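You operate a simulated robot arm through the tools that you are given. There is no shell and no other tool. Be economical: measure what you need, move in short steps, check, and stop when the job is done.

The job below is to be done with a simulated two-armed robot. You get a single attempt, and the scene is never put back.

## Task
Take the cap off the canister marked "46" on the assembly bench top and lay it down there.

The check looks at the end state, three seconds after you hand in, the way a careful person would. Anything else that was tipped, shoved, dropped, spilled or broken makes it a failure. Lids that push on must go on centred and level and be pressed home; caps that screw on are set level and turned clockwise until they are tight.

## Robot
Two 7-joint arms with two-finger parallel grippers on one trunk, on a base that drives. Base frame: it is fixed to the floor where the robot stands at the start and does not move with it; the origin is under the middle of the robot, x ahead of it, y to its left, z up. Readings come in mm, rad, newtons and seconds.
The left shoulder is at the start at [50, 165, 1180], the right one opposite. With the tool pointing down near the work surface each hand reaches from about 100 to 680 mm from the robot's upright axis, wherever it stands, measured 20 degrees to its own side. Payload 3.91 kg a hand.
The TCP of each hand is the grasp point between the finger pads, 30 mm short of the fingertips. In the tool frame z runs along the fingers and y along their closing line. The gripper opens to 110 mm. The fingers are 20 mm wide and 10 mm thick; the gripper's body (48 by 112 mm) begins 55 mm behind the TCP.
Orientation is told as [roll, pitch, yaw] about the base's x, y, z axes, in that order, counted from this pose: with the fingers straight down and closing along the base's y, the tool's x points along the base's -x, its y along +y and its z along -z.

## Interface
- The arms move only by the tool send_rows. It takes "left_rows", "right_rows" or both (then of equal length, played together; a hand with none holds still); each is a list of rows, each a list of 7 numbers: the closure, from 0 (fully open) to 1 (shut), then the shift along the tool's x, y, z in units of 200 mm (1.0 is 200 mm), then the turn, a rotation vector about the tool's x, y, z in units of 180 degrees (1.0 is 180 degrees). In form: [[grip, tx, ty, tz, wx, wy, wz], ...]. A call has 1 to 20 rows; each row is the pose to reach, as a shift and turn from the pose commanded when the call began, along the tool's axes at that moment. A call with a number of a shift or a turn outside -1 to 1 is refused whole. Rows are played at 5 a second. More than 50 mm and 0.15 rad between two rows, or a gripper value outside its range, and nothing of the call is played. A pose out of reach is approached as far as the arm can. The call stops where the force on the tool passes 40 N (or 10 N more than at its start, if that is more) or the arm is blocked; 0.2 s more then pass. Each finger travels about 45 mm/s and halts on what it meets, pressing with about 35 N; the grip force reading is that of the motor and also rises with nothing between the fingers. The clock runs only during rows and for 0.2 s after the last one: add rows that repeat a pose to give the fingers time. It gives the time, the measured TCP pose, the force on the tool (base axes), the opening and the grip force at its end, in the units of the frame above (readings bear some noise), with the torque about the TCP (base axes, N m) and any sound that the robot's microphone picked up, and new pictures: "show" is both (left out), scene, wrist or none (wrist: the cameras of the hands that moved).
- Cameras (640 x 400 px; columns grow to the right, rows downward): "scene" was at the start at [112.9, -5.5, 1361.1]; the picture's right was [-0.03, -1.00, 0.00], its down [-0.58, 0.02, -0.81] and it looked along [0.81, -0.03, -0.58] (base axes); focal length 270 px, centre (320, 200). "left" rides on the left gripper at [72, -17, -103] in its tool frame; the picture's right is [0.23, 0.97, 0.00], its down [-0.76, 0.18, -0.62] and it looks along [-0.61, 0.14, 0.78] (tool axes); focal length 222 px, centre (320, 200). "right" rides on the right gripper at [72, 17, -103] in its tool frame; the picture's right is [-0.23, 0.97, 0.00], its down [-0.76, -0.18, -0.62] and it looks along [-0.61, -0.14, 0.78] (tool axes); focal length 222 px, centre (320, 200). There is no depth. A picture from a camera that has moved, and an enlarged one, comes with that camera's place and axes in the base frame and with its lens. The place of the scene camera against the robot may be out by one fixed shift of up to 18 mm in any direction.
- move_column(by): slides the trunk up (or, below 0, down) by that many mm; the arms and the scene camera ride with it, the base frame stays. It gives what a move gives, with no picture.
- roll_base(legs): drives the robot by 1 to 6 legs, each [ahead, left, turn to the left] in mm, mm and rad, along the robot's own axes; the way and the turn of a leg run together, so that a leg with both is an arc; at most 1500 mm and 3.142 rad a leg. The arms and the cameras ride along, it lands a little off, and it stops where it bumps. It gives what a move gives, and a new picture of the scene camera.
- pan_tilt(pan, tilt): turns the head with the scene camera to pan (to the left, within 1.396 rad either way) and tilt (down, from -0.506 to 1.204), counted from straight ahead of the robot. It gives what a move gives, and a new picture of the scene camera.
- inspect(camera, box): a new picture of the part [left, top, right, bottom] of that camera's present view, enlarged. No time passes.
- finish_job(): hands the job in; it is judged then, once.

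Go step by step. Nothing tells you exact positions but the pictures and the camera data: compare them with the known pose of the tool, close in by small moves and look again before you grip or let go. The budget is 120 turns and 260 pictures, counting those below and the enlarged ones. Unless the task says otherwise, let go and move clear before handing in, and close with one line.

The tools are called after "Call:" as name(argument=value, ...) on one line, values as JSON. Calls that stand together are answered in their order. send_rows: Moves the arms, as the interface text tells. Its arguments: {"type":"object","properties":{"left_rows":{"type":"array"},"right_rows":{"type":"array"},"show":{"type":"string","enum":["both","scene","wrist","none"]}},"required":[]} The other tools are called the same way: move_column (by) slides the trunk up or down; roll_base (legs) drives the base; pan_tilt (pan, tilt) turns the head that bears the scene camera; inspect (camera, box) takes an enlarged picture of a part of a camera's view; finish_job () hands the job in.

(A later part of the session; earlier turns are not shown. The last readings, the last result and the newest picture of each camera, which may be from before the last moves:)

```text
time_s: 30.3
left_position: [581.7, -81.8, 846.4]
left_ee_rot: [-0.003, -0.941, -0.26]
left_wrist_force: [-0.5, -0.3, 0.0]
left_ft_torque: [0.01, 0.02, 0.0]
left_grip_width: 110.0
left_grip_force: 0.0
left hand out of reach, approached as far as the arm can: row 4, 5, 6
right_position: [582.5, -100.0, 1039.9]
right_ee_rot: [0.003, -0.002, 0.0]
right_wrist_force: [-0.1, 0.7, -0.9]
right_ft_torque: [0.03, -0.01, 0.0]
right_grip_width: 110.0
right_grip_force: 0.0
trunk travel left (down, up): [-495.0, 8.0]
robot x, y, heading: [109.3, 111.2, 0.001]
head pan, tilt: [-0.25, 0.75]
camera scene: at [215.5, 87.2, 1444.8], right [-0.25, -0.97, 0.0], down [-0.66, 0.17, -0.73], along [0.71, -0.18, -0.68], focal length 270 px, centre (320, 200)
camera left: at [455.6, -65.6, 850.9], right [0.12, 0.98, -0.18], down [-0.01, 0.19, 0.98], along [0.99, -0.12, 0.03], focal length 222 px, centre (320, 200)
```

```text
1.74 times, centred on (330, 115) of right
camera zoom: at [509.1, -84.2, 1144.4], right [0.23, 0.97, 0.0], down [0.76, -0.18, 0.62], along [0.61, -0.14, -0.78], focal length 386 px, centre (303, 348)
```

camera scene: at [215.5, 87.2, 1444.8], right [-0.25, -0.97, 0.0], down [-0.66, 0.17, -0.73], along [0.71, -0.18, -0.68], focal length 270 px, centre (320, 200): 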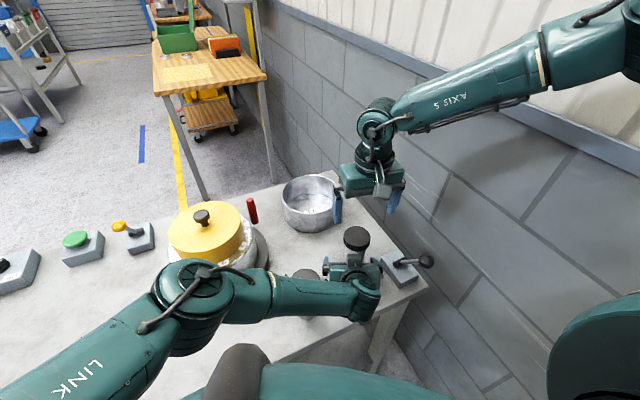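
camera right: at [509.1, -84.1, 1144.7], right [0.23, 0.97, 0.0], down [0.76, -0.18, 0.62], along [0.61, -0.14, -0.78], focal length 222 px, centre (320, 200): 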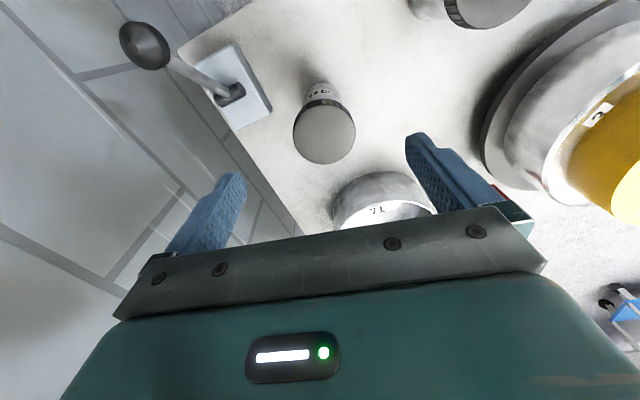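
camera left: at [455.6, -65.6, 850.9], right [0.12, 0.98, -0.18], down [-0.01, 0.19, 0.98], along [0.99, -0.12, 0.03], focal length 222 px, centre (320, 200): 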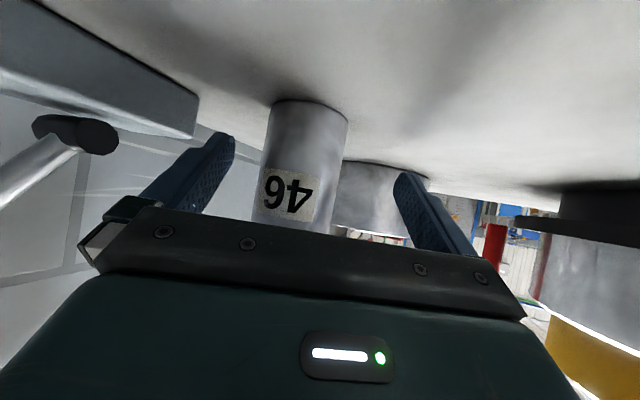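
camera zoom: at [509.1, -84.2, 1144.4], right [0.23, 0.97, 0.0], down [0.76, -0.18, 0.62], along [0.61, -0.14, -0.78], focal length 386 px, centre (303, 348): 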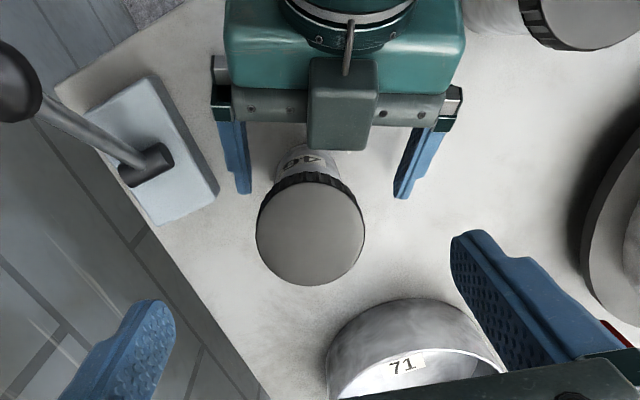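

The left hand stopped about 13 mm to the left of centre at its joint limit; the fingers still straddle the body without touching. A slight extra yaw should free the wrist, so I'll shift over with small moves.

Call:
send_rows(left_rows=[[0, 0, 0, 0, 0.01, 0, 0.0075], [0, 0, 0, 0, 0.02, 0, 0.015], [0, 0.008, -0.035, 0.02, 0.025, 0, 0.018], [0, 0.016, -0.065, 0.038, 0.025, 0, 0.018], [0, 0.016, -0.065, 0.038, 0.025, 0, 0.018]], show="wrist")

Call:
inspect(camera="right", box=[180, 0, 480, 230])

```text
time_s: 31.5
left_position: [582.5, -90.0, 845.9]
left_ee_rot: [-0.002, -0.941, -0.357]
left_wrist_force: [0.3, -0.9, -0.1]
left_ft_torque: [-0.01, 0.0, -0.02]
left_grip_width: 110.4
left_grip_force: 0.0
left hand out of reach, approached as far as the arm can: row 3, 4, 5
right_position: [581.9, -98.8, 1041.0]
right_ee_rot: [0.004, -0.003, 0.0]
right_wrist_force: [0.5, 1.0, 0.4]
right_ft_torque: [0.0, -0.01, -0.03]
right_grip_width: 110.0
right_grip_force: 0.0
trunk travel left (down, up): [-495.0, 8.0]
robot x, y, heading: [110.8, 109.7, 0.004]
head pan, tilt: [-0.25, 0.75]
camera left: at [459.2, -61.5, 850.8], right [0.22, 0.96, -0.18], down [0.01, 0.19, 0.98], along [0.98, -0.21, 0.03], focal length 222 px, centre (320, 200)
```

left: 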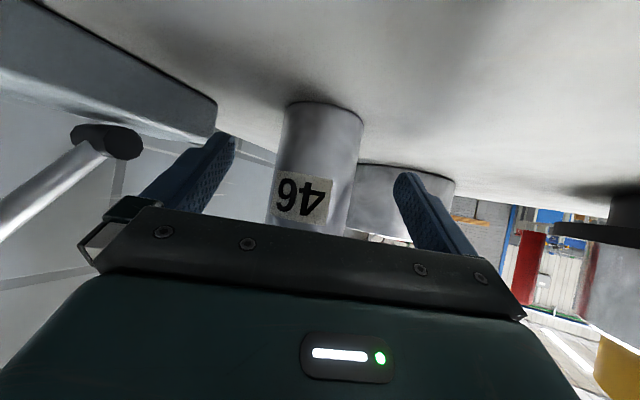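

```text
1.74 times, centred on (330, 115) of right
camera zoom: at [509.2, -84.2, 1144.4], right [0.23, 0.97, 0.0], down [0.76, -0.18, 0.62], along [0.61, -0.14, -0.78], focal length 386 px, centre (303, 348)
```

zoom: 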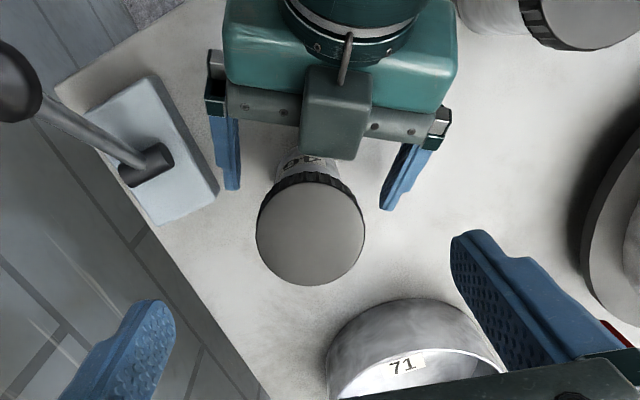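

The left fingers are now centred within about 3 mm on the body. A grey box on top of that hand comes near the cap, so I'll look at the clearance.

Call:
inspect(camera="scene", box=[310, 210, 410, 290])

```text
5.00 times, centred on (360, 250) of scene
camera zoom: at [215.5, 87.2, 1444.8], right [-0.25, -0.97, 0.0], down [-0.66, 0.17, -0.73], along [0.71, -0.18, -0.68], focal length 1350 px, centre (120, -50)
```

zoom: 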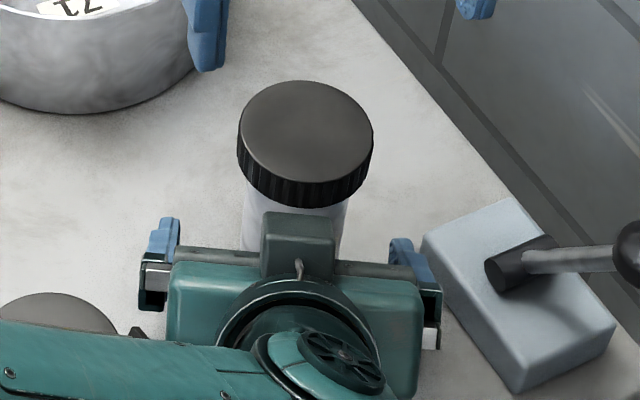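

The grey box sits just in front of the cap's lower rim, so the right hand must grip the upper cap and keep its fingers off the robot-facing side. Now I'll close the left hand on the body.

Call:
send_rows(left_rows=[[0.3, 0, 0, 0, 0, 0, 0], [0.5, 0, 0, 0, 0, 0, 0], [1, 0, 0, 0, 0, 0, 0], [1, 0, 0, 0, 0, 0, 0], [1, 0, 0, 0, 0, 0, 0], [1, 0, 0, 0, 0, 0, 0], [1, 0, 0, 0, 0, 0, 0]], show="wrist")

Call:
inspect(camera="right", box=[180, 0, 480, 230])

```text
time_s: 33.1
left_position: [582.9, -89.6, 845.4]
left_ee_rot: [-0.003, -0.941, -0.356]
left_wrist_force: [-1.0, -1.8, 0.1]
left_ft_torque: [-0.1, 0.02, -0.05]
left_grip_width: 47.9
left_grip_force: 35.0
right_position: [581.9, -99.1, 1041.4]
right_ee_rot: [0.004, -0.003, 0.0]
right_wrist_force: [0.4, -0.4, -0.2]
right_ft_torque: [0.01, 0.01, -0.01]
right_grip_width: 110.2
right_grip_force: 0.1
trunk travel left (down, up): [-495.0, 8.0]
robot x, y, heading: [113.1, 112.4, -0.002]
head pan, tilt: [-0.25, 0.75]
camera left: at [458.9, -61.6, 850.8], right [0.22, 0.96, -0.19], down [0.01, 0.19, 0.98], along [0.98, -0.21, 0.03], focal length 222 px, centre (320, 200)
```

left: 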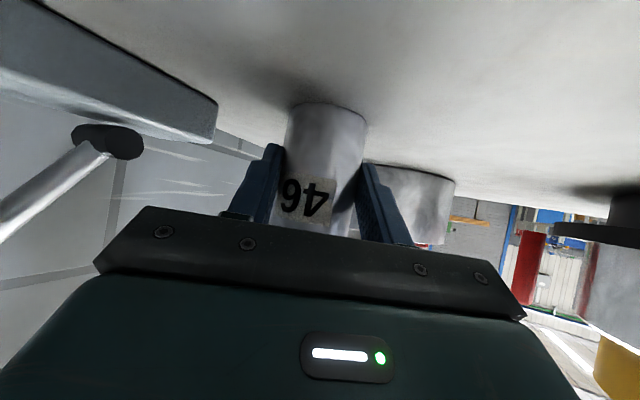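

```text
1.74 times, centred on (330, 115) of right
camera zoom: at [509.1, -84.2, 1144.5], right [0.23, 0.97, 0.0], down [0.76, -0.18, 0.62], along [0.61, -0.14, -0.78], focal length 386 px, centre (303, 348)
```

zoom: 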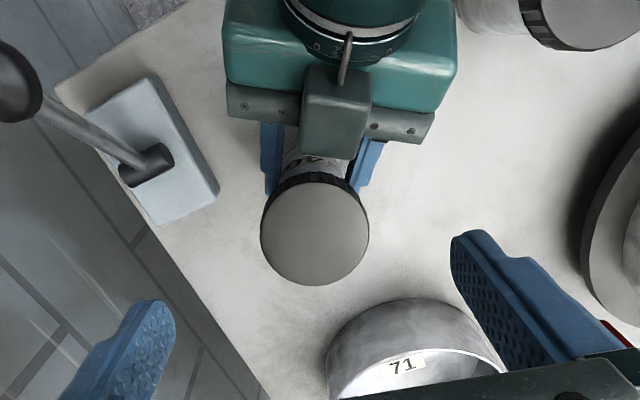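

The canister is held, with a body width of about 48 mm and the cap centre near (596, -97). I'll yaw the right hand to -60°, partly close it, and come down to just above the cap.

Call:
send_rows(right_rows=[[0.1, 0, 0, 0, 0, 0, 0.042], [0.2, -0.02, 0, 0, 0, 0, 0.084], [0.25, -0.04, 0, 0, 0, 0, 0.126], [0.25, -0.068, 0.012, 0, 0, 0, 0.168], [0.25, -0.068, 0.012, 0, 0, 0, 0.21], [0.25, -0.068, 0.012, 0, 0, 0, 0.252], [0.25, -0.068, 0.012, 0.0, 0, 0, 0.294], [0.25, -0.068, 0.012, 0.1, 0, 0, 0.333], [0.25, -0.068, 0.012, 0.25, 0, 0, 0.333], [0.25, -0.068, 0.012, 0.25, 0, 0, 0.333]], show="both")

```text
time_s: 35.3
left_position: [582.1, -89.4, 846.2]
left_ee_rot: [-0.003, -0.94, -0.356]
left_wrist_force: [-0.1, 0.8, 1.1]
left_ft_torque: [-0.04, 0.07, -0.05]
left_grip_width: 47.7
left_grip_force: 35.4
right_position: [585.4, -107.1, 1000.7]
right_ee_rot: [0.007, 0.002, -1.046]
right_wrist_force: [-0.4, -0.3, -0.2]
right_ft_torque: [0.0, 0.01, -0.01]
right_grip_width: 82.4
right_grip_force: 0.0
right hand out of reach, approached as far as the arm can: row 9, 10
trunk travel left (down, up): [-495.0, 8.0]
robot x, y, heading: [111.8, 109.7, -0.002]
head pan, tilt: [-0.25, 0.75]
camera scene: at [215.4, 87.4, 1444.8], right [-0.25, -0.97, 0.0], down [-0.66, 0.17, -0.73], along [0.71, -0.18, -0.68], focal length 270 px, centre (320, 200)
camera right: at [562.7, -37.2, 1104.6], right [0.96, 0.29, 0.0], down [0.23, -0.75, 0.62], along [0.18, -0.59, -0.78], focal length 222 px, centre (320, 200)
```

scene: 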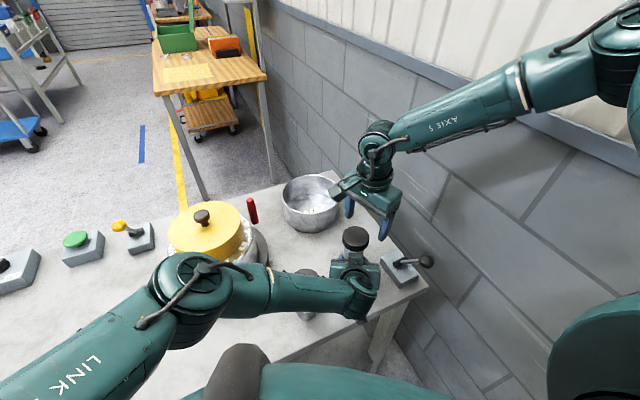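
right: 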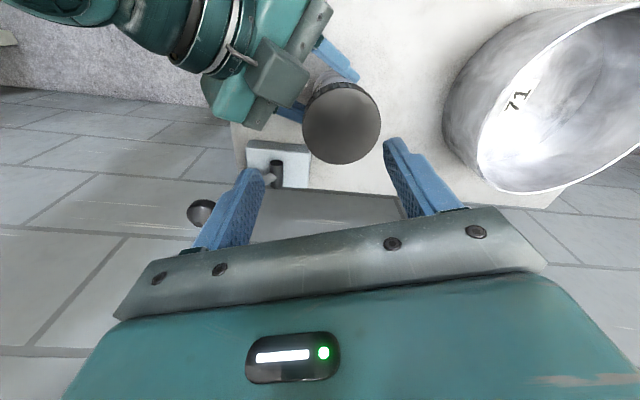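

The right arm meets the same joint limit, which moves with the robot, so the fix is a lower trunk. I'll release the canister, back the left hand straight out, and raise the right hand first.

Call:
send_rows(left_rows=[[0.5, 0, 0, 0, 0, 0, 0], [0.2, 0, 0, 0, 0, 0, 0], [0, 0, 0, 0, 0, 0, 0], [0, 0, 0, 0, 0, 0, 0], [0, 0, 0, 0, 0, 0, 0], [0, 0, 0.0, -0.1, 0, 0, 0], [0, 0, 0.0, -0.2, -0.01, 0, -0.007], [0, 0, 0.0, -0.3, -0.02, 0, -0.015], [0, 0, 0.0, -0.4, -0.025, 0, -0.018], [0, 0, 0, -0.5, -0.025, 0, -0.018]], right_rows=[[0.25, 0, 0, -0.1, 0, 0, 0], [0.25, 0, 0, -0.2, 0, 0, 0], [0.25, 0, 0, -0.3, 0, 0, 0], [0.25, 0, 0, -0.4, 0, 0, 0], [0.25, 0, 0, -0.5, 0, 0, 0], [0.25, 0, 0, -0.6, 0, 0, 0], [0.25, 0, 0, -0.7, 0, 0, 0], [0.25, 0, 0, -0.8, 0, 0, 0], [0.25, 0, 0, -0.85, 0, 0, 0], [0.25, 0, 0, -0.85, 0, 0, 0]], show="scene")

```text
time_s: 37.5
left_position: [507.3, -60.6, 904.8]
left_ee_rot: [0.0, -0.943, -0.26]
left_wrist_force: [-0.3, -0.2, 0.2]
left_ft_torque: [-0.01, 0.0, 0.01]
left_grip_width: 110.0
left_grip_force: 0.0
right_position: [585.6, -108.4, 1172.8]
right_ee_rot: [0.003, 0.003, -1.046]
right_wrist_force: [-0.1, 0.1, 0.5]
right_ft_torque: [-0.02, -0.01, 0.0]
right_grip_width: 82.4
right_grip_force: 0.1
trunk travel left (down, up): [-495.0, 8.0]
robot x, y, heading: [110.4, 113.7, -0.001]
head pan, tilt: [-0.25, 0.75]
camera scene: at [215.4, 87.2, 1444.8], right [-0.25, -0.97, 0.0], down [-0.66, 0.17, -0.73], along [0.71, -0.18, -0.68], focal length 270 px, centre (320, 200)
```

scene: 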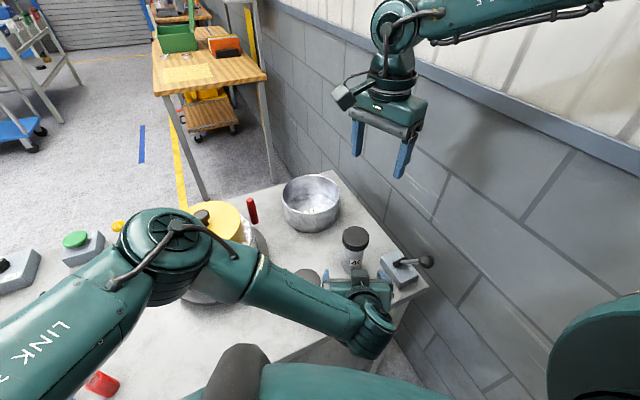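

The left hand is clear and the canister is undisturbed. I'll raise the left hand before lowering the trunk.

Call:
send_rows(left_rows=[[0, -0.154, 0, -0.112, 0, 0, 0], [0, -0.308, 0, -0.224, 0, 0, 0], [0, -0.462, 0, -0.336, 0, 0, 0], [0, -0.616, 0, -0.448, 0, 0, 0], [0, -0.77, 0, -0.56, 0, 0, 0], [0, -0.77, 0, -0.56, 0, 0, 0]], show="none")

Call:
move_column(by=-100)

Call:
pan_tilt(pan=-0.25, tilt=0.7)

```text
time_s: 38.9
left_position: [504.3, -62.6, 1096.3]
left_ee_rot: [0.001, -0.942, -0.26]
left_wrist_force: [-0.1, -0.3, 0.0]
left_ft_torque: [-0.01, -0.02, 0.02]
left_grip_width: 110.0
left_grip_force: 0.0
right_position: [584.8, -107.8, 1172.2]
right_ee_rot: [0.005, 0.0, -1.045]
right_wrist_force: [1.1, 0.0, 0.1]
right_ft_torque: [-0.01, 0.03, -0.02]
right_grip_width: 82.5
right_grip_force: 0.1
trunk travel left (down, up): [-495.0, 8.0]
robot x, y, heading: [108.8, 109.3, 0.0]
head pan, tilt: [-0.25, 0.75]
```

```text
time_s: 40.2
left_position: [502.4, -62.8, 997.3]
left_ee_rot: [-0.003, -0.945, -0.259]
left_wrist_force: [0.6, 0.2, 0.2]
left_ft_torque: [0.02, 0.0, -0.02]
left_grip_width: 110.1
left_grip_force: 0.1
right_position: [584.6, -108.0, 1071.1]
right_ee_rot: [0.004, 0.001, -1.045]
right_wrist_force: [-0.7, 1.0, 0.0]
right_ft_torque: [0.02, -0.02, 0.0]
right_grip_width: 82.5
right_grip_force: 0.0
trunk travel left (down, up): [-395.0, 108.0]
robot x, y, heading: [111.4, 110.9, -0.002]
head pan, tilt: [-0.25, 0.75]
```

```text
time_s: 40.8
left_position: [504.3, -62.7, 997.3]
left_ee_rot: [-0.002, -0.942, -0.259]
left_wrist_force: [0.6, -0.9, 0.0]
left_ft_torque: [-0.01, 0.03, 0.02]
left_grip_width: 109.9
left_grip_force: 0.1
right_position: [584.6, -108.3, 1072.8]
right_ee_rot: [0.005, 0.002, -1.046]
right_wrist_force: [-0.9, -0.4, -0.3]
right_ft_torque: [0.01, 0.02, 0.03]
right_grip_width: 82.6
right_grip_force: 0.1
trunk travel left (down, up): [-395.0, 108.0]
robot x, y, heading: [110.4, 108.5, -0.002]
head pan, tilt: [-0.25, 0.7]
camera scene: at [217.6, 86.7, 1349.0], right [-0.25, -0.97, 0.0], down [-0.62, 0.16, -0.76], along [0.74, -0.19, -0.64], focal length 270 px, centre (320, 200)
```

scene: 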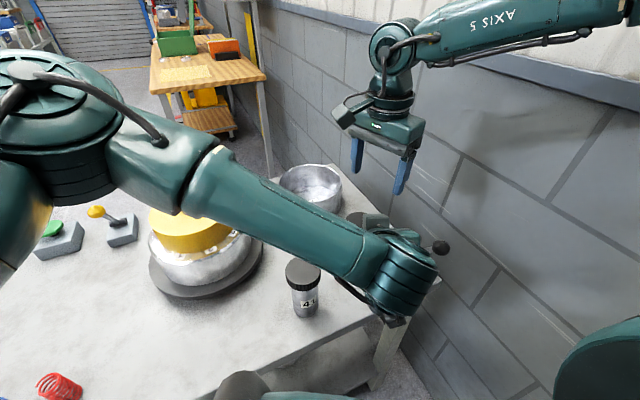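

Everything is clear, so I'll lower the trunk another 80 mm. That puts the left hand near its earlier safe pre-grasp and the right fingertips still above the cap.

Call:
move_column(by=-80)

Call:
pan_tilt(pan=-0.25, tilt=0.75)

```text
time_s: 42.0
left_position: [503.5, -61.9, 916.7]
left_ee_rot: [-0.002, -0.945, -0.26]
left_wrist_force: [0.0, 1.3, -0.1]
left_ft_torque: [0.0, -0.02, 0.02]
left_grip_width: 110.3
left_grip_force: 0.0
right_position: [585.4, -107.5, 991.2]
right_ee_rot: [0.005, 0.0, -1.046]
right_wrist_force: [0.4, 0.1, 0.0]
right_ft_torque: [0.01, -0.01, -0.02]
right_grip_width: 82.8
right_grip_force: 0.0
trunk travel left (down, up): [-315.0, 188.0]
robot x, y, heading: [106.8, 111.2, 0.001]
head pan, tilt: [-0.25, 0.7]
```

```text
time_s: 42.6
left_position: [503.8, -63.1, 916.7]
left_ee_rot: [-0.001, -0.942, -0.259]
left_wrist_force: [0.2, -0.4, 0.3]
left_ft_torque: [0.01, 0.03, -0.03]
left_grip_width: 110.2
left_grip_force: 0.1
right_position: [585.4, -107.8, 992.0]
right_ee_rot: [0.004, 0.002, -1.045]
right_wrist_force: [0.7, -0.4, -0.2]
right_ft_torque: [0.0, 0.02, -0.01]
right_grip_width: 82.6
right_grip_force: 0.1
trunk travel left (down, up): [-315.0, 188.0]
robot x, y, heading: [111.9, 111.3, 0.002]
head pan, tilt: [-0.25, 0.75]
camera scene: at [215.5, 87.2, 1264.8], right [-0.25, -0.97, 0.0], down [-0.66, 0.17, -0.73], along [0.71, -0.18, -0.68], focal length 270 px, centre (320, 200)
```

scene: 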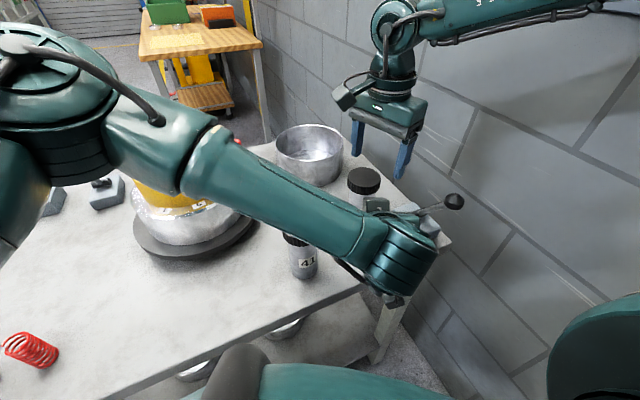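

The elbows look clear of the pot. I'll test the right hand just above the cap and, at the same time, line up the left hand and advance it to the body, slightly lower than before.

Call:
send_rows(left_rows=[[0, 0.04, -0.02, 0.0, 0, 0, 0], [0, 0.082, -0.0435, 0.05, 0, 0, 0], [0, 0.082, -0.0435, 0.17, 0, 0, 0], [0, 0.082, -0.0435, 0.3, 0, 0, 0], [0, 0.082, -0.0435, 0.43, 0, 0, 0], [0, 0.082, -0.0435, 0.53, 0, 0, 0], [0, 0.082, -0.0435, 0.574, 0, 0, 0], [0, 0.082, -0.0435, 0.574, 0, 0, 0]], right_rows=[[0.25, 0, 0, 0, 0, 0, 0], [0.25, 0.01, 0.03, 0, 0, 0, 0], [0.25, 0.02, 0.05, 0.05, 0, 0, 0], [0.25, 0.023, 0.072, 0.1, 0, 0, 0], [0.25, 0.023, 0.072, 0.12, 0, 0, 0], [0.25, 0.023, 0.072, 0.14, 0, 0, 0], [0.25, 0.023, 0.072, 0.14, 0, 0, 0], [0.25, 0.023, 0.072, 0.14, 0, 0, 0]], show="both")

```text
time_s: 44.4
left_position: [580.1, -94.5, 836.9]
left_ee_rot: [-0.002, -0.941, -0.263]
left_wrist_force: [-0.1, 0.5, 0.7]
left_ft_torque: [-0.01, 0.02, 0.03]
left_grip_width: 109.8
left_grip_force: 0.1
right_position: [593.1, -95.1, 963.4]
right_ee_rot: [0.005, 0.001, -1.045]
right_wrist_force: [-0.4, -0.4, -0.5]
right_ft_torque: [-0.03, -0.02, 0.03]
right_grip_width: 82.3
right_grip_force: 0.1
trunk travel left (down, up): [-315.0, 188.0]
robot x, y, heading: [111.8, 111.5, 0.0]
head pan, tilt: [-0.25, 0.75]
camera scene: at [215.5, 87.2, 1264.8], right [-0.25, -0.97, 0.0], down [-0.66, 0.17, -0.73], along [0.71, -0.18, -0.68], focal length 270 px, centre (320, 200)
camera right: at [571.6, -25.4, 1067.5], right [0.96, 0.29, 0.0], down [0.23, -0.75, 0.62], along [0.18, -0.59, -0.78], focal length 222 px, centre (320, 200)
camera left: at [455.2, -77.6, 841.1], right [0.12, 0.98, -0.18], down [-0.01, 0.19, 0.98], along [0.99, -0.12, 0.03], focal length 222 px, centre (320, 200)
```

scene: 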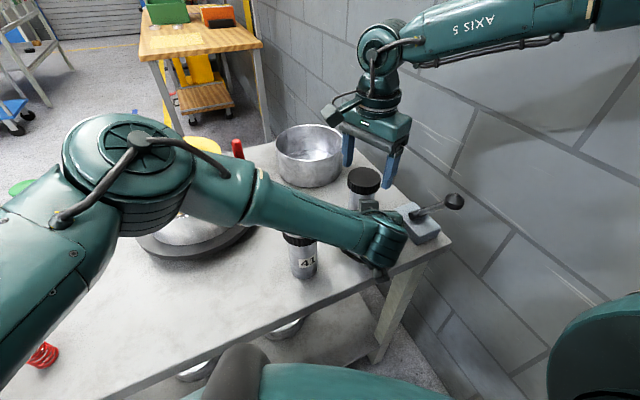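
right: 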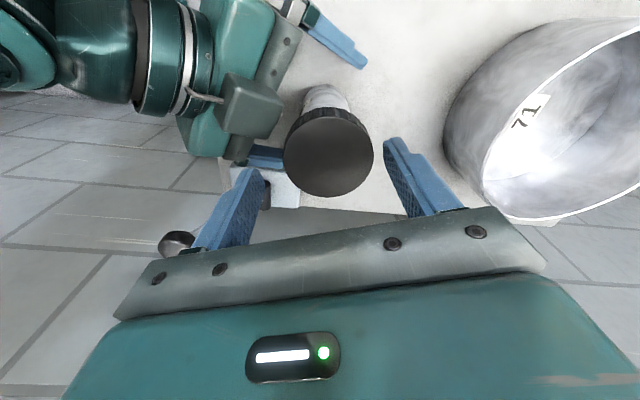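
left: 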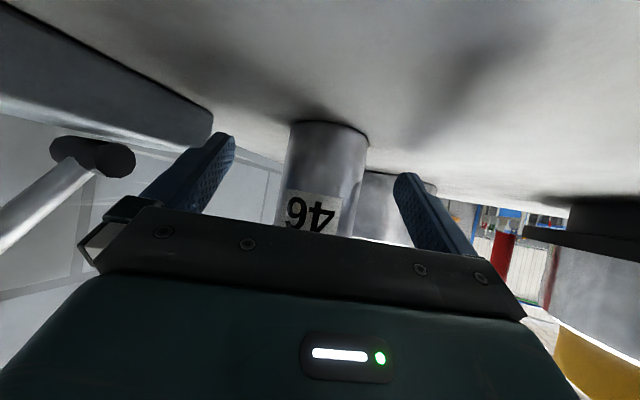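

Both hands reach their places. I'll nudge the left hand 3 mm for centring and close it on the body.

Call:
send_rows(left_rows=[[0, 0, 0.015, 0.01, 0, 0, 0], [0.3, 0, 0.015, 0.01, 0, 0, 0], [0.5, 0, 0.015, 0.01, 0, 0, 0], [1, 0, 0.015, 0.01, 0, 0, 0], [1, 0, 0.015, 0.01, 0, 0, 0], [1, 0, 0.015, 0.01, 0, 0, 0], [1, 0, 0.015, 0.01, 0, 0, 0], [1, 0, 0.015, 0.01, 0, 0, 0]], show="wrist")

Call:
inspect(camera="right", box=[160, 40, 460, 240])

Call:
inspect(camera="scene", box=[320, 120, 440, 220])

```text
time_s: 46.2
left_position: [584.0, -90.4, 836.4]
left_ee_rot: [-0.001, -0.943, -0.258]
left_wrist_force: [0.0, -0.6, 0.6]
left_ft_torque: [0.05, -0.03, 0.01]
left_grip_width: 49.4
left_grip_force: 35.4
right_position: [594.9, -95.1, 965.2]
right_ee_rot: [0.003, 0.002, -1.046]
right_wrist_force: [-0.3, 0.3, 0.1]
right_ft_torque: [0.02, 0.02, -0.02]
right_grip_width: 82.5
right_grip_force: 0.0
trunk travel left (down, up): [-315.0, 188.0]
robot x, y, heading: [109.7, 114.2, 0.002]
head pan, tilt: [-0.25, 0.75]
camera left: at [458.0, -74.9, 840.4], right [0.12, 0.98, -0.18], down [-0.01, 0.19, 0.98], along [0.99, -0.12, 0.03], focal length 222 px, centre (320, 200)
```

left: 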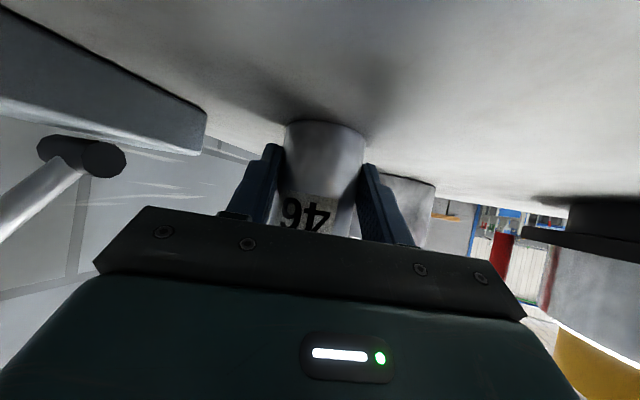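

```text
2.00 times, centred on (310, 140) of right
camera zoom: at [571.6, -25.4, 1067.7], right [0.96, 0.29, 0.0], down [0.23, -0.75, 0.62], along [0.18, -0.59, -0.78], focal length 444 px, centre (340, 320)
```

zoom: 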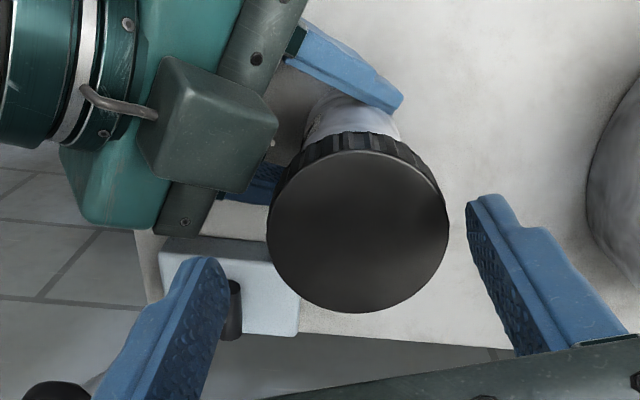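

```text
4.00 times, centred on (380, 170) of scene
camera zoom: at [215.5, 87.2, 1264.8], right [-0.25, -0.97, 0.0], down [-0.66, 0.17, -0.73], along [0.71, -0.18, -0.68], focal length 1080 px, centre (80, 320)
```

zoom: 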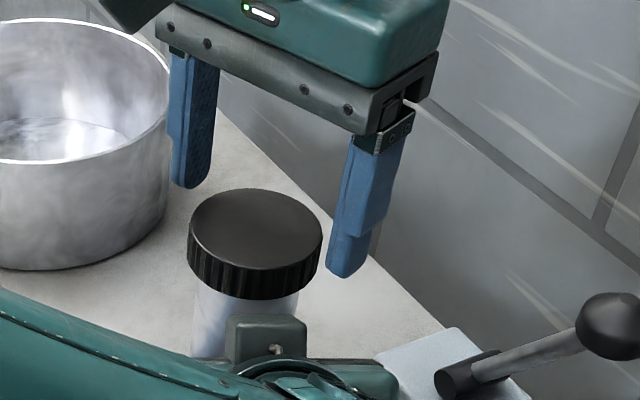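

The body is held at 49 mm. The cap centre is at (599, -93), about 5 mm off the right hand's centre, so I'll shift and descend until the fingertips overlap most of the cap.

Call:
send_rows(right_rows=[[0.25, 0, 0.0235, 0, 0, 0, 0], [0.25, 0, 0.0235, 0.03, 0, 0, 0], [0.25, 0, 0.0235, 0.06, 0, 0, 0], [0.25, 0, 0.0235, 0.09, 0, 0, 0], [0.25, 0, 0.0235, 0.11, 0, 0, 0], [0.25, 0, 0.0235, 0.11, 0, 0, 0]], show="wrist")

Call:
inspect(camera="scene", box=[320, 120, 440, 220])

```text
time_s: 47.6
left_position: [582.8, -90.1, 836.7]
left_ee_rot: [0.0, -0.941, -0.258]
left_wrist_force: [0.7, 0.1, 1.0]
left_ft_torque: [0.1, -0.05, -0.07]
left_grip_width: 49.0
left_grip_force: 35.0
right_position: [598.0, -93.7, 943.0]
right_ee_rot: [0.004, 0.001, -1.047]
right_wrist_force: [-0.2, -0.2, 0.0]
right_ft_torque: [0.0, -0.02, 0.01]
right_grip_width: 82.3
right_grip_force: 0.1
trunk travel left (down, up): [-315.0, 188.0]
robot x, y, heading: [107.6, 112.2, -0.004]
head pan, tilt: [-0.25, 0.75]
camera right: at [576.0, -23.5, 1045.2], right [0.96, 0.29, 0.0], down [0.23, -0.75, 0.62], along [0.18, -0.59, -0.78], focal length 222 px, centre (320, 200)
```

right: 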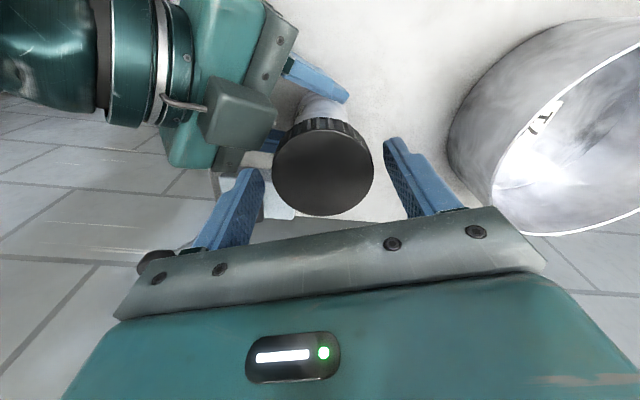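

```text
4.00 times, centred on (380, 170) of scene
camera zoom: at [215.5, 87.3, 1264.8], right [-0.25, -0.97, 0.0], down [-0.66, 0.17, -0.73], along [0.71, -0.18, -0.68], focal length 1080 px, centre (80, 320)
```

zoom: 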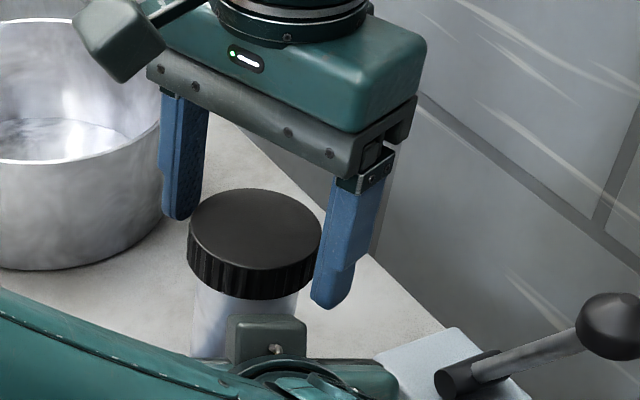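

The cap sits centred between the right fingers. I'll close on it now.

Call:
send_rows(right_rows=[[0.35, 0, 0, 0, 0, 0, 0], [0.6, 0, 0, 0, 0, 0, 0], [1, 0, 0, 0, 0, 0, 0], [1, 0, 0, 0, 0, 0, 0], [1, 0, 0, 0, 0, 0, 0]], show="wrist")

```text
time_s: 48.8
left_position: [583.7, -90.8, 837.0]
left_ee_rot: [-0.002, -0.942, -0.26]
left_wrist_force: [-5.2, -0.1, 3.4]
left_ft_torque: [0.1, -0.45, -0.09]
left_grip_width: 49.0
left_grip_force: 35.1
right_position: [598.7, -93.3, 942.3]
right_ee_rot: [0.006, 0.003, -1.046]
right_wrist_force: [6.4, 2.4, -1.4]
right_ft_torque: [0.07, -0.18, 0.04]
right_grip_width: 62.1
right_grip_force: 34.9
trunk travel left (down, up): [-315.0, 188.0]
robot x, y, heading: [109.6, 111.4, 0.002]
head pan, tilt: [-0.25, 0.75]
camera right: at [576.2, -23.4, 1045.5], right [0.96, 0.29, 0.0], down [0.23, -0.75, 0.62], along [0.18, -0.59, -0.78], focal length 222 px, centre (320, 200)
```

right: 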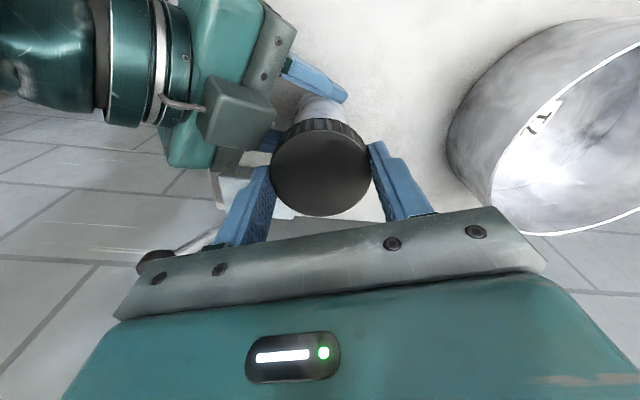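

The cap is gripped at 62 mm with small side forces. I'll start turning counter-clockwise and watch the torque.

Call:
send_rows(right_rows=[[1, 0, 0, 0, 0, 0, -0.03], [1, 0, 0, 0, 0, 0, -0.06], [1, 0, 0, 0, 0, 0, -0.09], [1, 0, 0, 0, 0, 0, -0.12], [1, 0, 0, 0, 0, 0, -0.15], [1, 0, 0, 0, 0, 0, -0.15]], show="wrist")

Call:
inspect(camera="left", box=[200, 80, 460, 260])

```text
time_s: 50.2
left_position: [583.8, -90.2, 837.3]
left_ee_rot: [0.002, -0.945, -0.26]
left_wrist_force: [2.8, -7.3, 0.2]
left_ft_torque: [0.38, 0.33, -0.14]
left_grip_width: 48.8
left_grip_force: 35.2
right_position: [599.7, -93.9, 942.6]
right_ee_rot: [0.004, 0.001, -0.572]
right_wrist_force: [-3.6, 7.1, -3.0]
right_ft_torque: [0.39, 0.04, 0.05]
right_grip_width: 62.1
right_grip_force: 34.7
trunk travel left (down, up): [-315.0, 188.0]
robot x, y, heading: [111.0, 109.8, -0.003]
head pan, tilt: [-0.25, 0.75]
camera right: at [546.7, -41.9, 1046.0], right [0.72, 0.7, 0.0], down [0.54, -0.56, 0.62], along [0.43, -0.44, -0.78], focal length 222 px, centre (320, 200)
```

right: 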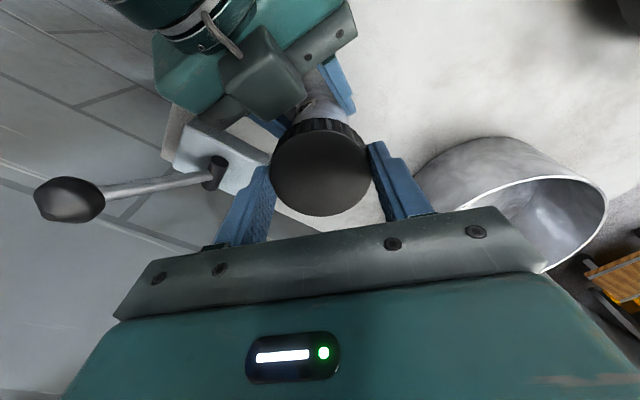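

```text
2.22 times, centred on (330, 170) of left
camera zoom: at [458.4, -74.9, 840.3], right [0.12, 0.98, -0.18], down [-0.01, 0.19, 0.98], along [0.99, -0.12, 0.03], focal length 494 px, centre (298, 267)
```

zoom: 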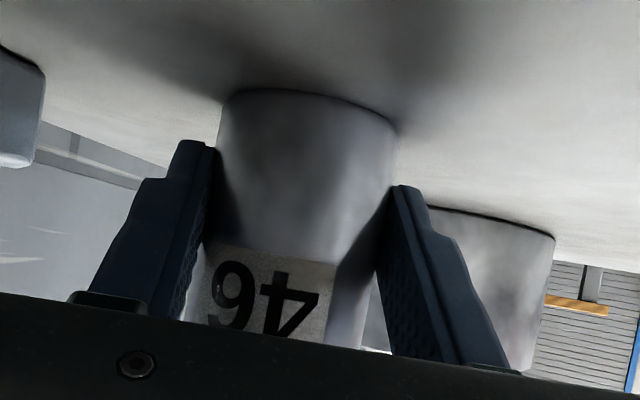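

It turned 27° with low torque, and the label shows the body is not spinning. I'll continue the stroke.

Call:
send_rows(right_rows=[[1, 0, 0, 0, 0, 0, -0.035], [1, 0, 0, 0, 0, 0, -0.07], [1, 0, 0, 0, 0, 0, -0.105], [1, 0, 0, 0, 0, 0, -0.14], [1, 0, 0, 0, 0, 0, -0.175], [1, 0, 0, 0, 0, 0, -0.21], [1, 0, 0, 0, 0, 0, -0.245], [1, 0, 0, 0, 0, 0, -0.28], [1, 0, 0, 0, 0, 0, -0.28]], show="both")

Call:
inspect(camera="left", box=[200, 80, 460, 260])

Call:
inspect(camera="scene", box=[320, 120, 440, 220])

```text
time_s: 52.2
left_position: [584.2, -91.1, 836.6]
left_ee_rot: [-0.001, -0.943, -0.258]
left_wrist_force: [-9.2, 11.2, 5.8]
left_ft_torque: [-0.91, -0.71, 0.16]
left_grip_width: 48.2
left_grip_force: 35.1
right_position: [600.0, -96.1, 943.1]
right_ee_rot: [0.002, -0.005, 0.307]
right_wrist_force: [7.7, -12.8, -0.9]
right_ft_torque: [-0.47, -0.12, -0.01]
right_grip_width: 61.9
right_grip_force: 35.0
trunk travel left (down, up): [-315.0, 188.0]
robot x, y, heading: [110.6, 108.4, -0.003]
head pan, tilt: [-0.25, 0.75]
camera scene: at [215.2, 87.2, 1264.9], right [-0.25, -0.97, 0.0], down [-0.66, 0.17, -0.73], along [0.71, -0.18, -0.68], focal length 270 px, centre (320, 200)
camera right: at [523.5, -102.1, 1045.8], right [-0.08, 1.0, 0.0], down [0.78, 0.06, 0.63], along [0.62, 0.05, -0.78], focal length 222 px, centre (320, 200)
```

scene: 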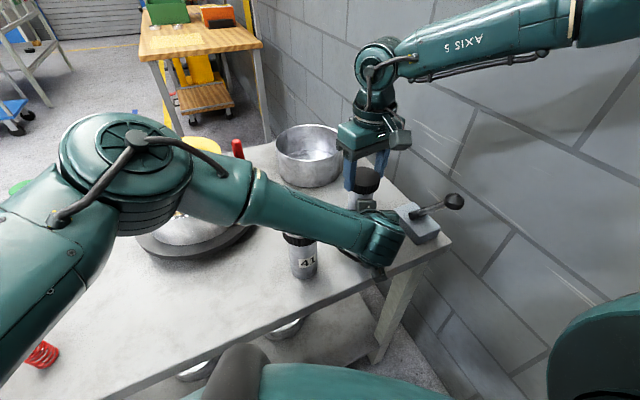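
right: 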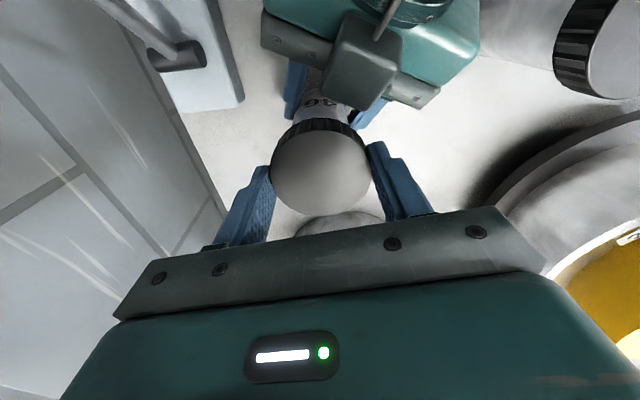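

```text
2.22 times, centred on (330, 170) of left
camera zoom: at [457.8, -74.6, 840.3], right [0.12, 0.98, -0.18], down [-0.01, 0.19, 0.98], along [0.99, -0.12, 0.03], focal length 494 px, centre (298, 267)
```

zoom: 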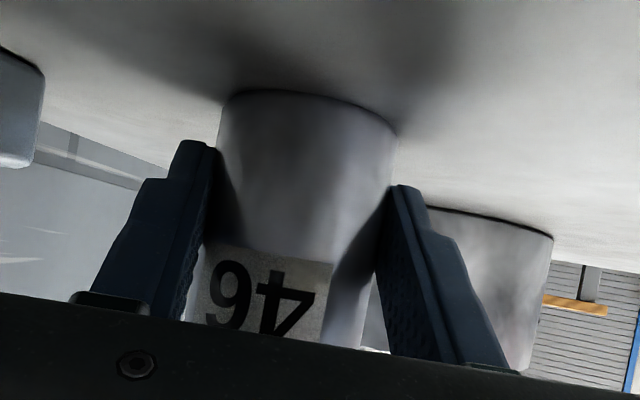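

```text
4.00 times, centred on (380, 170) of scene
camera zoom: at [215.2, 87.2, 1264.9], right [-0.25, -0.97, 0.0], down [-0.66, 0.17, -0.73], along [0.71, -0.18, -0.68], focal length 1080 px, centre (80, 320)
```

zoom: 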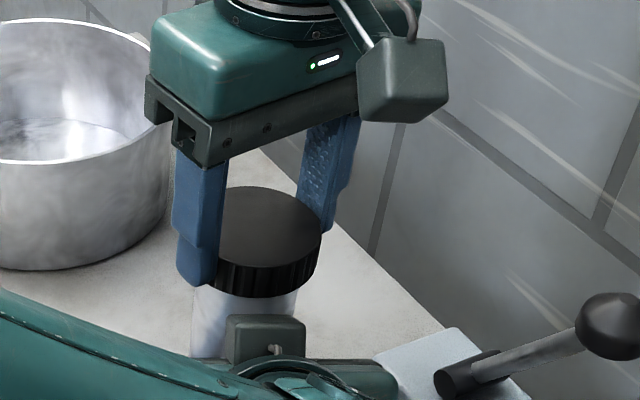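

The body has not turned and the cap appears to be rising slightly. I'll open, rotate back, and regrip for the next stroke.

Call:
send_rows(right_rows=[[0.5, 0, 0, 0, 0, 0, 0], [0.25, 0, 0, 0, 0, 0, 0], [0.25, 0, 0, 0, 0, 0, 0], [0.25, 0, 0, 0, 0, 0, 0.045], [0.25, 0, 0, 0, 0, 0, 0.09], [0.25, 0, 0, 0, 0, 0, 0.135], [0.25, 0, 0, 0, 0, 0, 0.18], [0.25, 0, 0, 0, 0, 0, 0.225], [0.25, 0, 0, 0, 0, 0, 0.27], [0.25, 0, 0, 0, 0, 0, 0.315], [0.25, 0, 0, 0, 0, 0, 0.36], [0.25, 0, 0, 0, 0, 0, 0.4], [0.25, 0, 0, 0, 0, 0, 0.43], [0.25, 0, 0, 0, 0, 0, 0.43]], show="wrist")

Call:
inspect(camera="scene", box=[320, 120, 440, 220])

```text
time_s: 55.2
left_position: [583.6, -90.9, 836.2]
left_ee_rot: [-0.001, -0.942, -0.261]
left_wrist_force: [-0.4, 0.2, 1.7]
left_ft_torque: [-0.01, 0.06, -0.03]
left_grip_width: 48.1
left_grip_force: 34.9
right_position: [599.9, -93.6, 940.7]
right_ee_rot: [0.003, 0.002, -1.047]
right_wrist_force: [0.6, 0.2, -0.4]
right_ft_torque: [0.0, 0.03, 0.04]
right_grip_width: 82.5
right_grip_force: 0.0
trunk travel left (down, up): [-315.0, 188.0]
robot x, y, heading: [110.4, 106.1, -0.003]
head pan, tilt: [-0.25, 0.75]
camera right: at [576.6, -24.0, 1045.6], right [0.96, 0.29, 0.0], down [0.23, -0.75, 0.62], along [0.18, -0.59, -0.78], focal length 222 px, centre (320, 200)
```

right: 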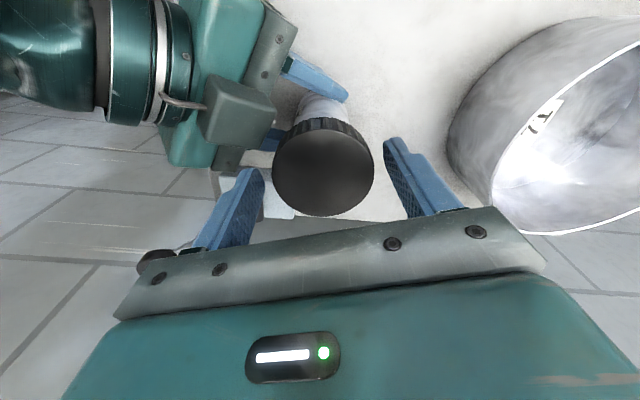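

```text
4.00 times, centred on (380, 170) of scene
camera zoom: at [215.5, 87.3, 1264.8], right [-0.25, -0.97, 0.0], down [-0.66, 0.17, -0.73], along [0.71, -0.18, -0.68], focal length 1080 px, centre (80, 320)
```

zoom: 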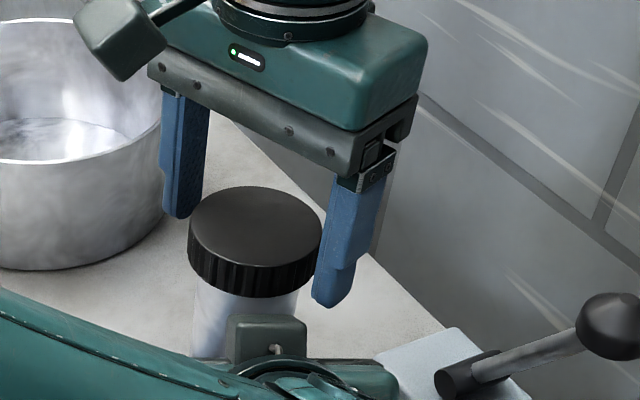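

The cap has risen about 1 mm, so it is unscrewing. Second stroke: close and turn, with a 1 mm lift.

Call:
send_rows(right_rows=[[0.6, 0, 0, 0, 0, 0, 0], [1, 0, 0, 0, 0, 0, 0], [1, 0, 0, 0, 0, 0, 0], [1, 0, 0, 0, 0, 0, 0], [1, 0, 0, 0, 0, 0, -0.04], [1, 0, 0, -0.001, 0, 0, -0.08], [1, 0, 0, -0.001, 0, 0, -0.12], [1, 0, 0, -0.002, 0, 0, -0.16], [1, 0, 0, -0.002, 0, 0, -0.2], [1, 0, 0, -0.003, 0, 0, -0.24], [1, 0, 0, -0.003, 0, 0, -0.28], [1, 0, 0, -0.004, 0, 0, -0.32], [1, 0, 0, -0.004, 0, 0, -0.36], [1, 0, 0, -0.005, 0, 0, -0.4], [1, 0, 0, -0.005, 0, 0, -0.43], [1, 0, 0, -0.005, 0, 0, -0.43]], show="none")

Call:
inspect(camera="left", box=[200, 80, 460, 260])

Call:
inspect(camera="scene", box=[320, 120, 440, 220])

```text
time_s: 58.6
left_position: [583.9, -89.7, 836.3]
left_ee_rot: [-0.001, -0.946, -0.258]
left_wrist_force: [-6.3, 18.5, 3.7]
left_ft_torque: [-1.08, -0.44, 0.27]
left_grip_width: 48.2
left_grip_force: 35.5
right_position: [599.7, -95.6, 943.5]
right_ee_rot: [0.0, -0.001, 0.305]
right_wrist_force: [5.3, -17.8, -2.0]
right_ft_torque: [-0.78, -0.04, -0.05]
right_grip_width: 61.7
right_grip_force: 34.9
trunk travel left (down, up): [-315.0, 188.0]
robot x, y, heading: [107.9, 110.2, 0.005]
head pan, tilt: [-0.25, 0.75]
```

```text
2.22 times, centred on (330, 170) of left
camera zoom: at [458.5, -74.2, 840.2], right [0.12, 0.98, -0.18], down [-0.01, 0.19, 0.98], along [0.99, -0.11, 0.03], focal length 494 px, centre (298, 267)
```

zoom: 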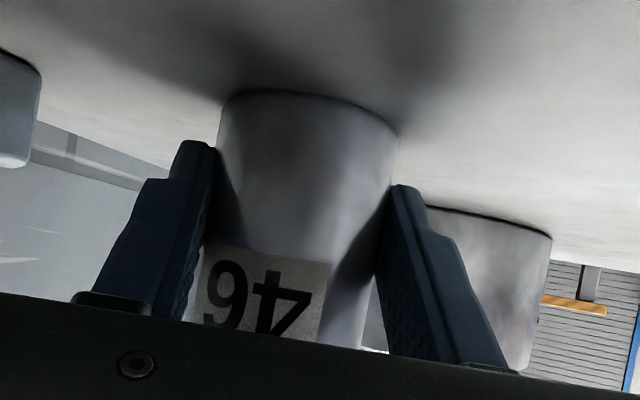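

```text
4.00 times, centred on (380, 170) of scene
camera zoom: at [215.5, 87.3, 1264.8], right [-0.25, -0.97, 0.0], down [-0.66, 0.17, -0.73], along [0.71, -0.18, -0.68], focal length 1080 px, centre (80, 320)
```

zoom: 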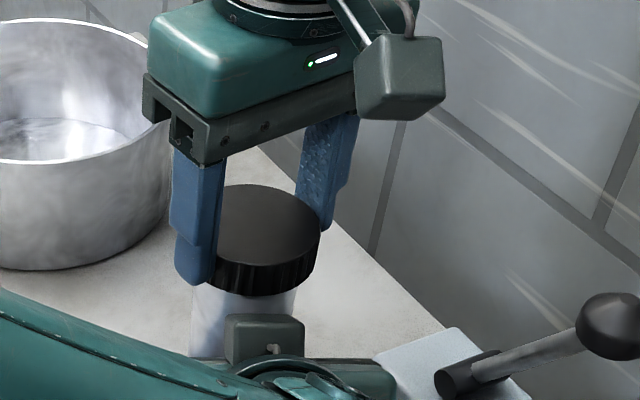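

The second stroke worked. Side force suggests the axis is about 3 mm toward -y of my centre, so I'll open, recentre, rotate back and regrip.

Call:
send_rows(right_rows=[[0.5, 0, 0, 0, 0, 0, 0], [0.25, 0, 0, 0, 0, 0, 0], [0.25, -0.005, -0.0175, 0, 0, 0, 0], [0.25, -0.005, -0.0175, 0, 0, 0, 0.045], [0.25, -0.005, -0.0175, 0, 0, 0, 0.09], [0.25, -0.005, -0.0175, 0, 0, 0, 0.135], [0.25, -0.005, -0.0175, 0, 0, 0, 0.18], [0.25, -0.005, -0.0175, 0, 0, 0, 0.225], [0.25, -0.005, -0.0175, 0, 0, 0, 0.27], [0.25, -0.005, -0.0175, 0, 0, 0, 0.315], [0.25, -0.005, -0.0175, 0, 0, 0, 0.36], [0.25, -0.005, -0.0175, 0, 0, 0, 0.4], [0.25, -0.005, -0.0175, 0, 0, 0, 0.43], [0.25, -0.005, -0.0175, 0, 0, 0, 0.43], [0.6, -0.005, -0.0175, 0, 0, 0, 0.43], [1, -0.005, -0.0175, 0, 0, 0, 0.43], [1, -0.005, -0.0175, 0, 0, 0, 0.43], [1, -0.005, -0.0175, 0, 0, 0, 0.43]], show="none")

Call:
send_rows(right_rows=[[1, 0, 0, 0, 0, 0, -0.04], [1, 0, 0, -0.001, 0, 0, -0.08], [1, 0, 0, -0.002, 0, 0, -0.12], [1, 0, 0, -0.002, 0, 0, -0.16], [1, 0, 0, -0.003, 0, 0, -0.2], [1, 0, 0, -0.003, 0, 0, -0.24], [1, 0, 0, -0.004, 0, 0, -0.28], [1, 0, 0, -0.004, 0, 0, -0.32], [1, 0, 0, -0.005, 0, 0, -0.36], [1, 0, 0, -0.005, 0, 0, -0.4], [1, 0, 0, -0.006, 0, 0, -0.43], [1, 0, 0, -0.006, 0, 0, -0.43]], show="none")

Call:
inspect(camera="scene", box=[320, 120, 440, 220])

Call:
inspect(camera="left", box=[200, 80, 460, 260])

```text
time_s: 62.4
left_position: [583.0, -90.5, 836.7]
left_ee_rot: [-0.001, -0.943, -0.261]
left_wrist_force: [-4.4, -0.3, -0.1]
left_ft_torque: [0.13, -0.45, -0.06]
left_grip_width: 47.8
left_grip_force: 35.0
right_position: [602.6, -96.6, 943.9]
right_ee_rot: [0.005, 0.003, -1.047]
right_wrist_force: [6.0, 0.6, -0.2]
right_ft_torque: [0.09, -0.15, 0.04]
right_grip_width: 62.2
right_grip_force: 34.6
trunk travel left (down, up): [-315.0, 188.0]
robot x, y, heading: [104.5, 108.7, -0.001]
head pan, tilt: [-0.25, 0.75]
```

```text
time_s: 65.0
left_position: [582.8, -91.7, 837.0]
left_ee_rot: [-0.002, -0.941, -0.262]
left_wrist_force: [-6.9, -18.8, 0.4]
left_ft_torque: [1.17, -0.45, -0.38]
left_grip_width: 48.2
left_grip_force: 35.1
right_position: [602.8, -96.4, 944.7]
right_ee_rot: [0.008, -0.005, 0.307]
right_wrist_force: [6.7, 17.9, -2.8]
right_ft_torque: [0.86, -0.31, -0.06]
right_grip_width: 62.2
right_grip_force: 34.6
trunk travel left (down, up): [-315.0, 188.0]
robot x, y, heading: [110.1, 109.2, 0.005]
head pan, tilt: [-0.25, 0.75]
```

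```text
4.00 times, centred on (380, 170) of scene
camera zoom: at [215.7, 87.1, 1264.8], right [-0.25, -0.97, 0.0], down [-0.66, 0.17, -0.73], along [0.71, -0.18, -0.68], focal length 1080 px, centre (80, 320)
```

zoom: 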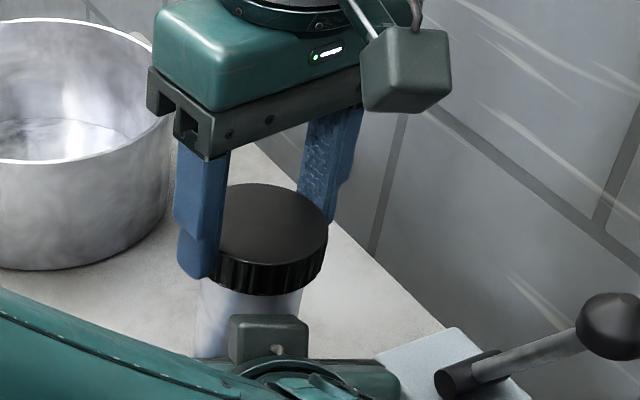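

```text
2.22 times, centred on (330, 170) of left
camera zoom: at [457.6, -75.4, 840.3], right [0.12, 0.97, -0.18], down [-0.01, 0.19, 0.98], along [0.99, -0.12, 0.03], focal length 494 px, centre (298, 267)
```

zoom: 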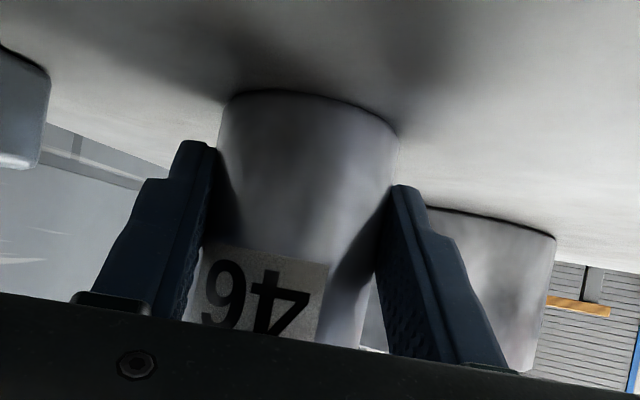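

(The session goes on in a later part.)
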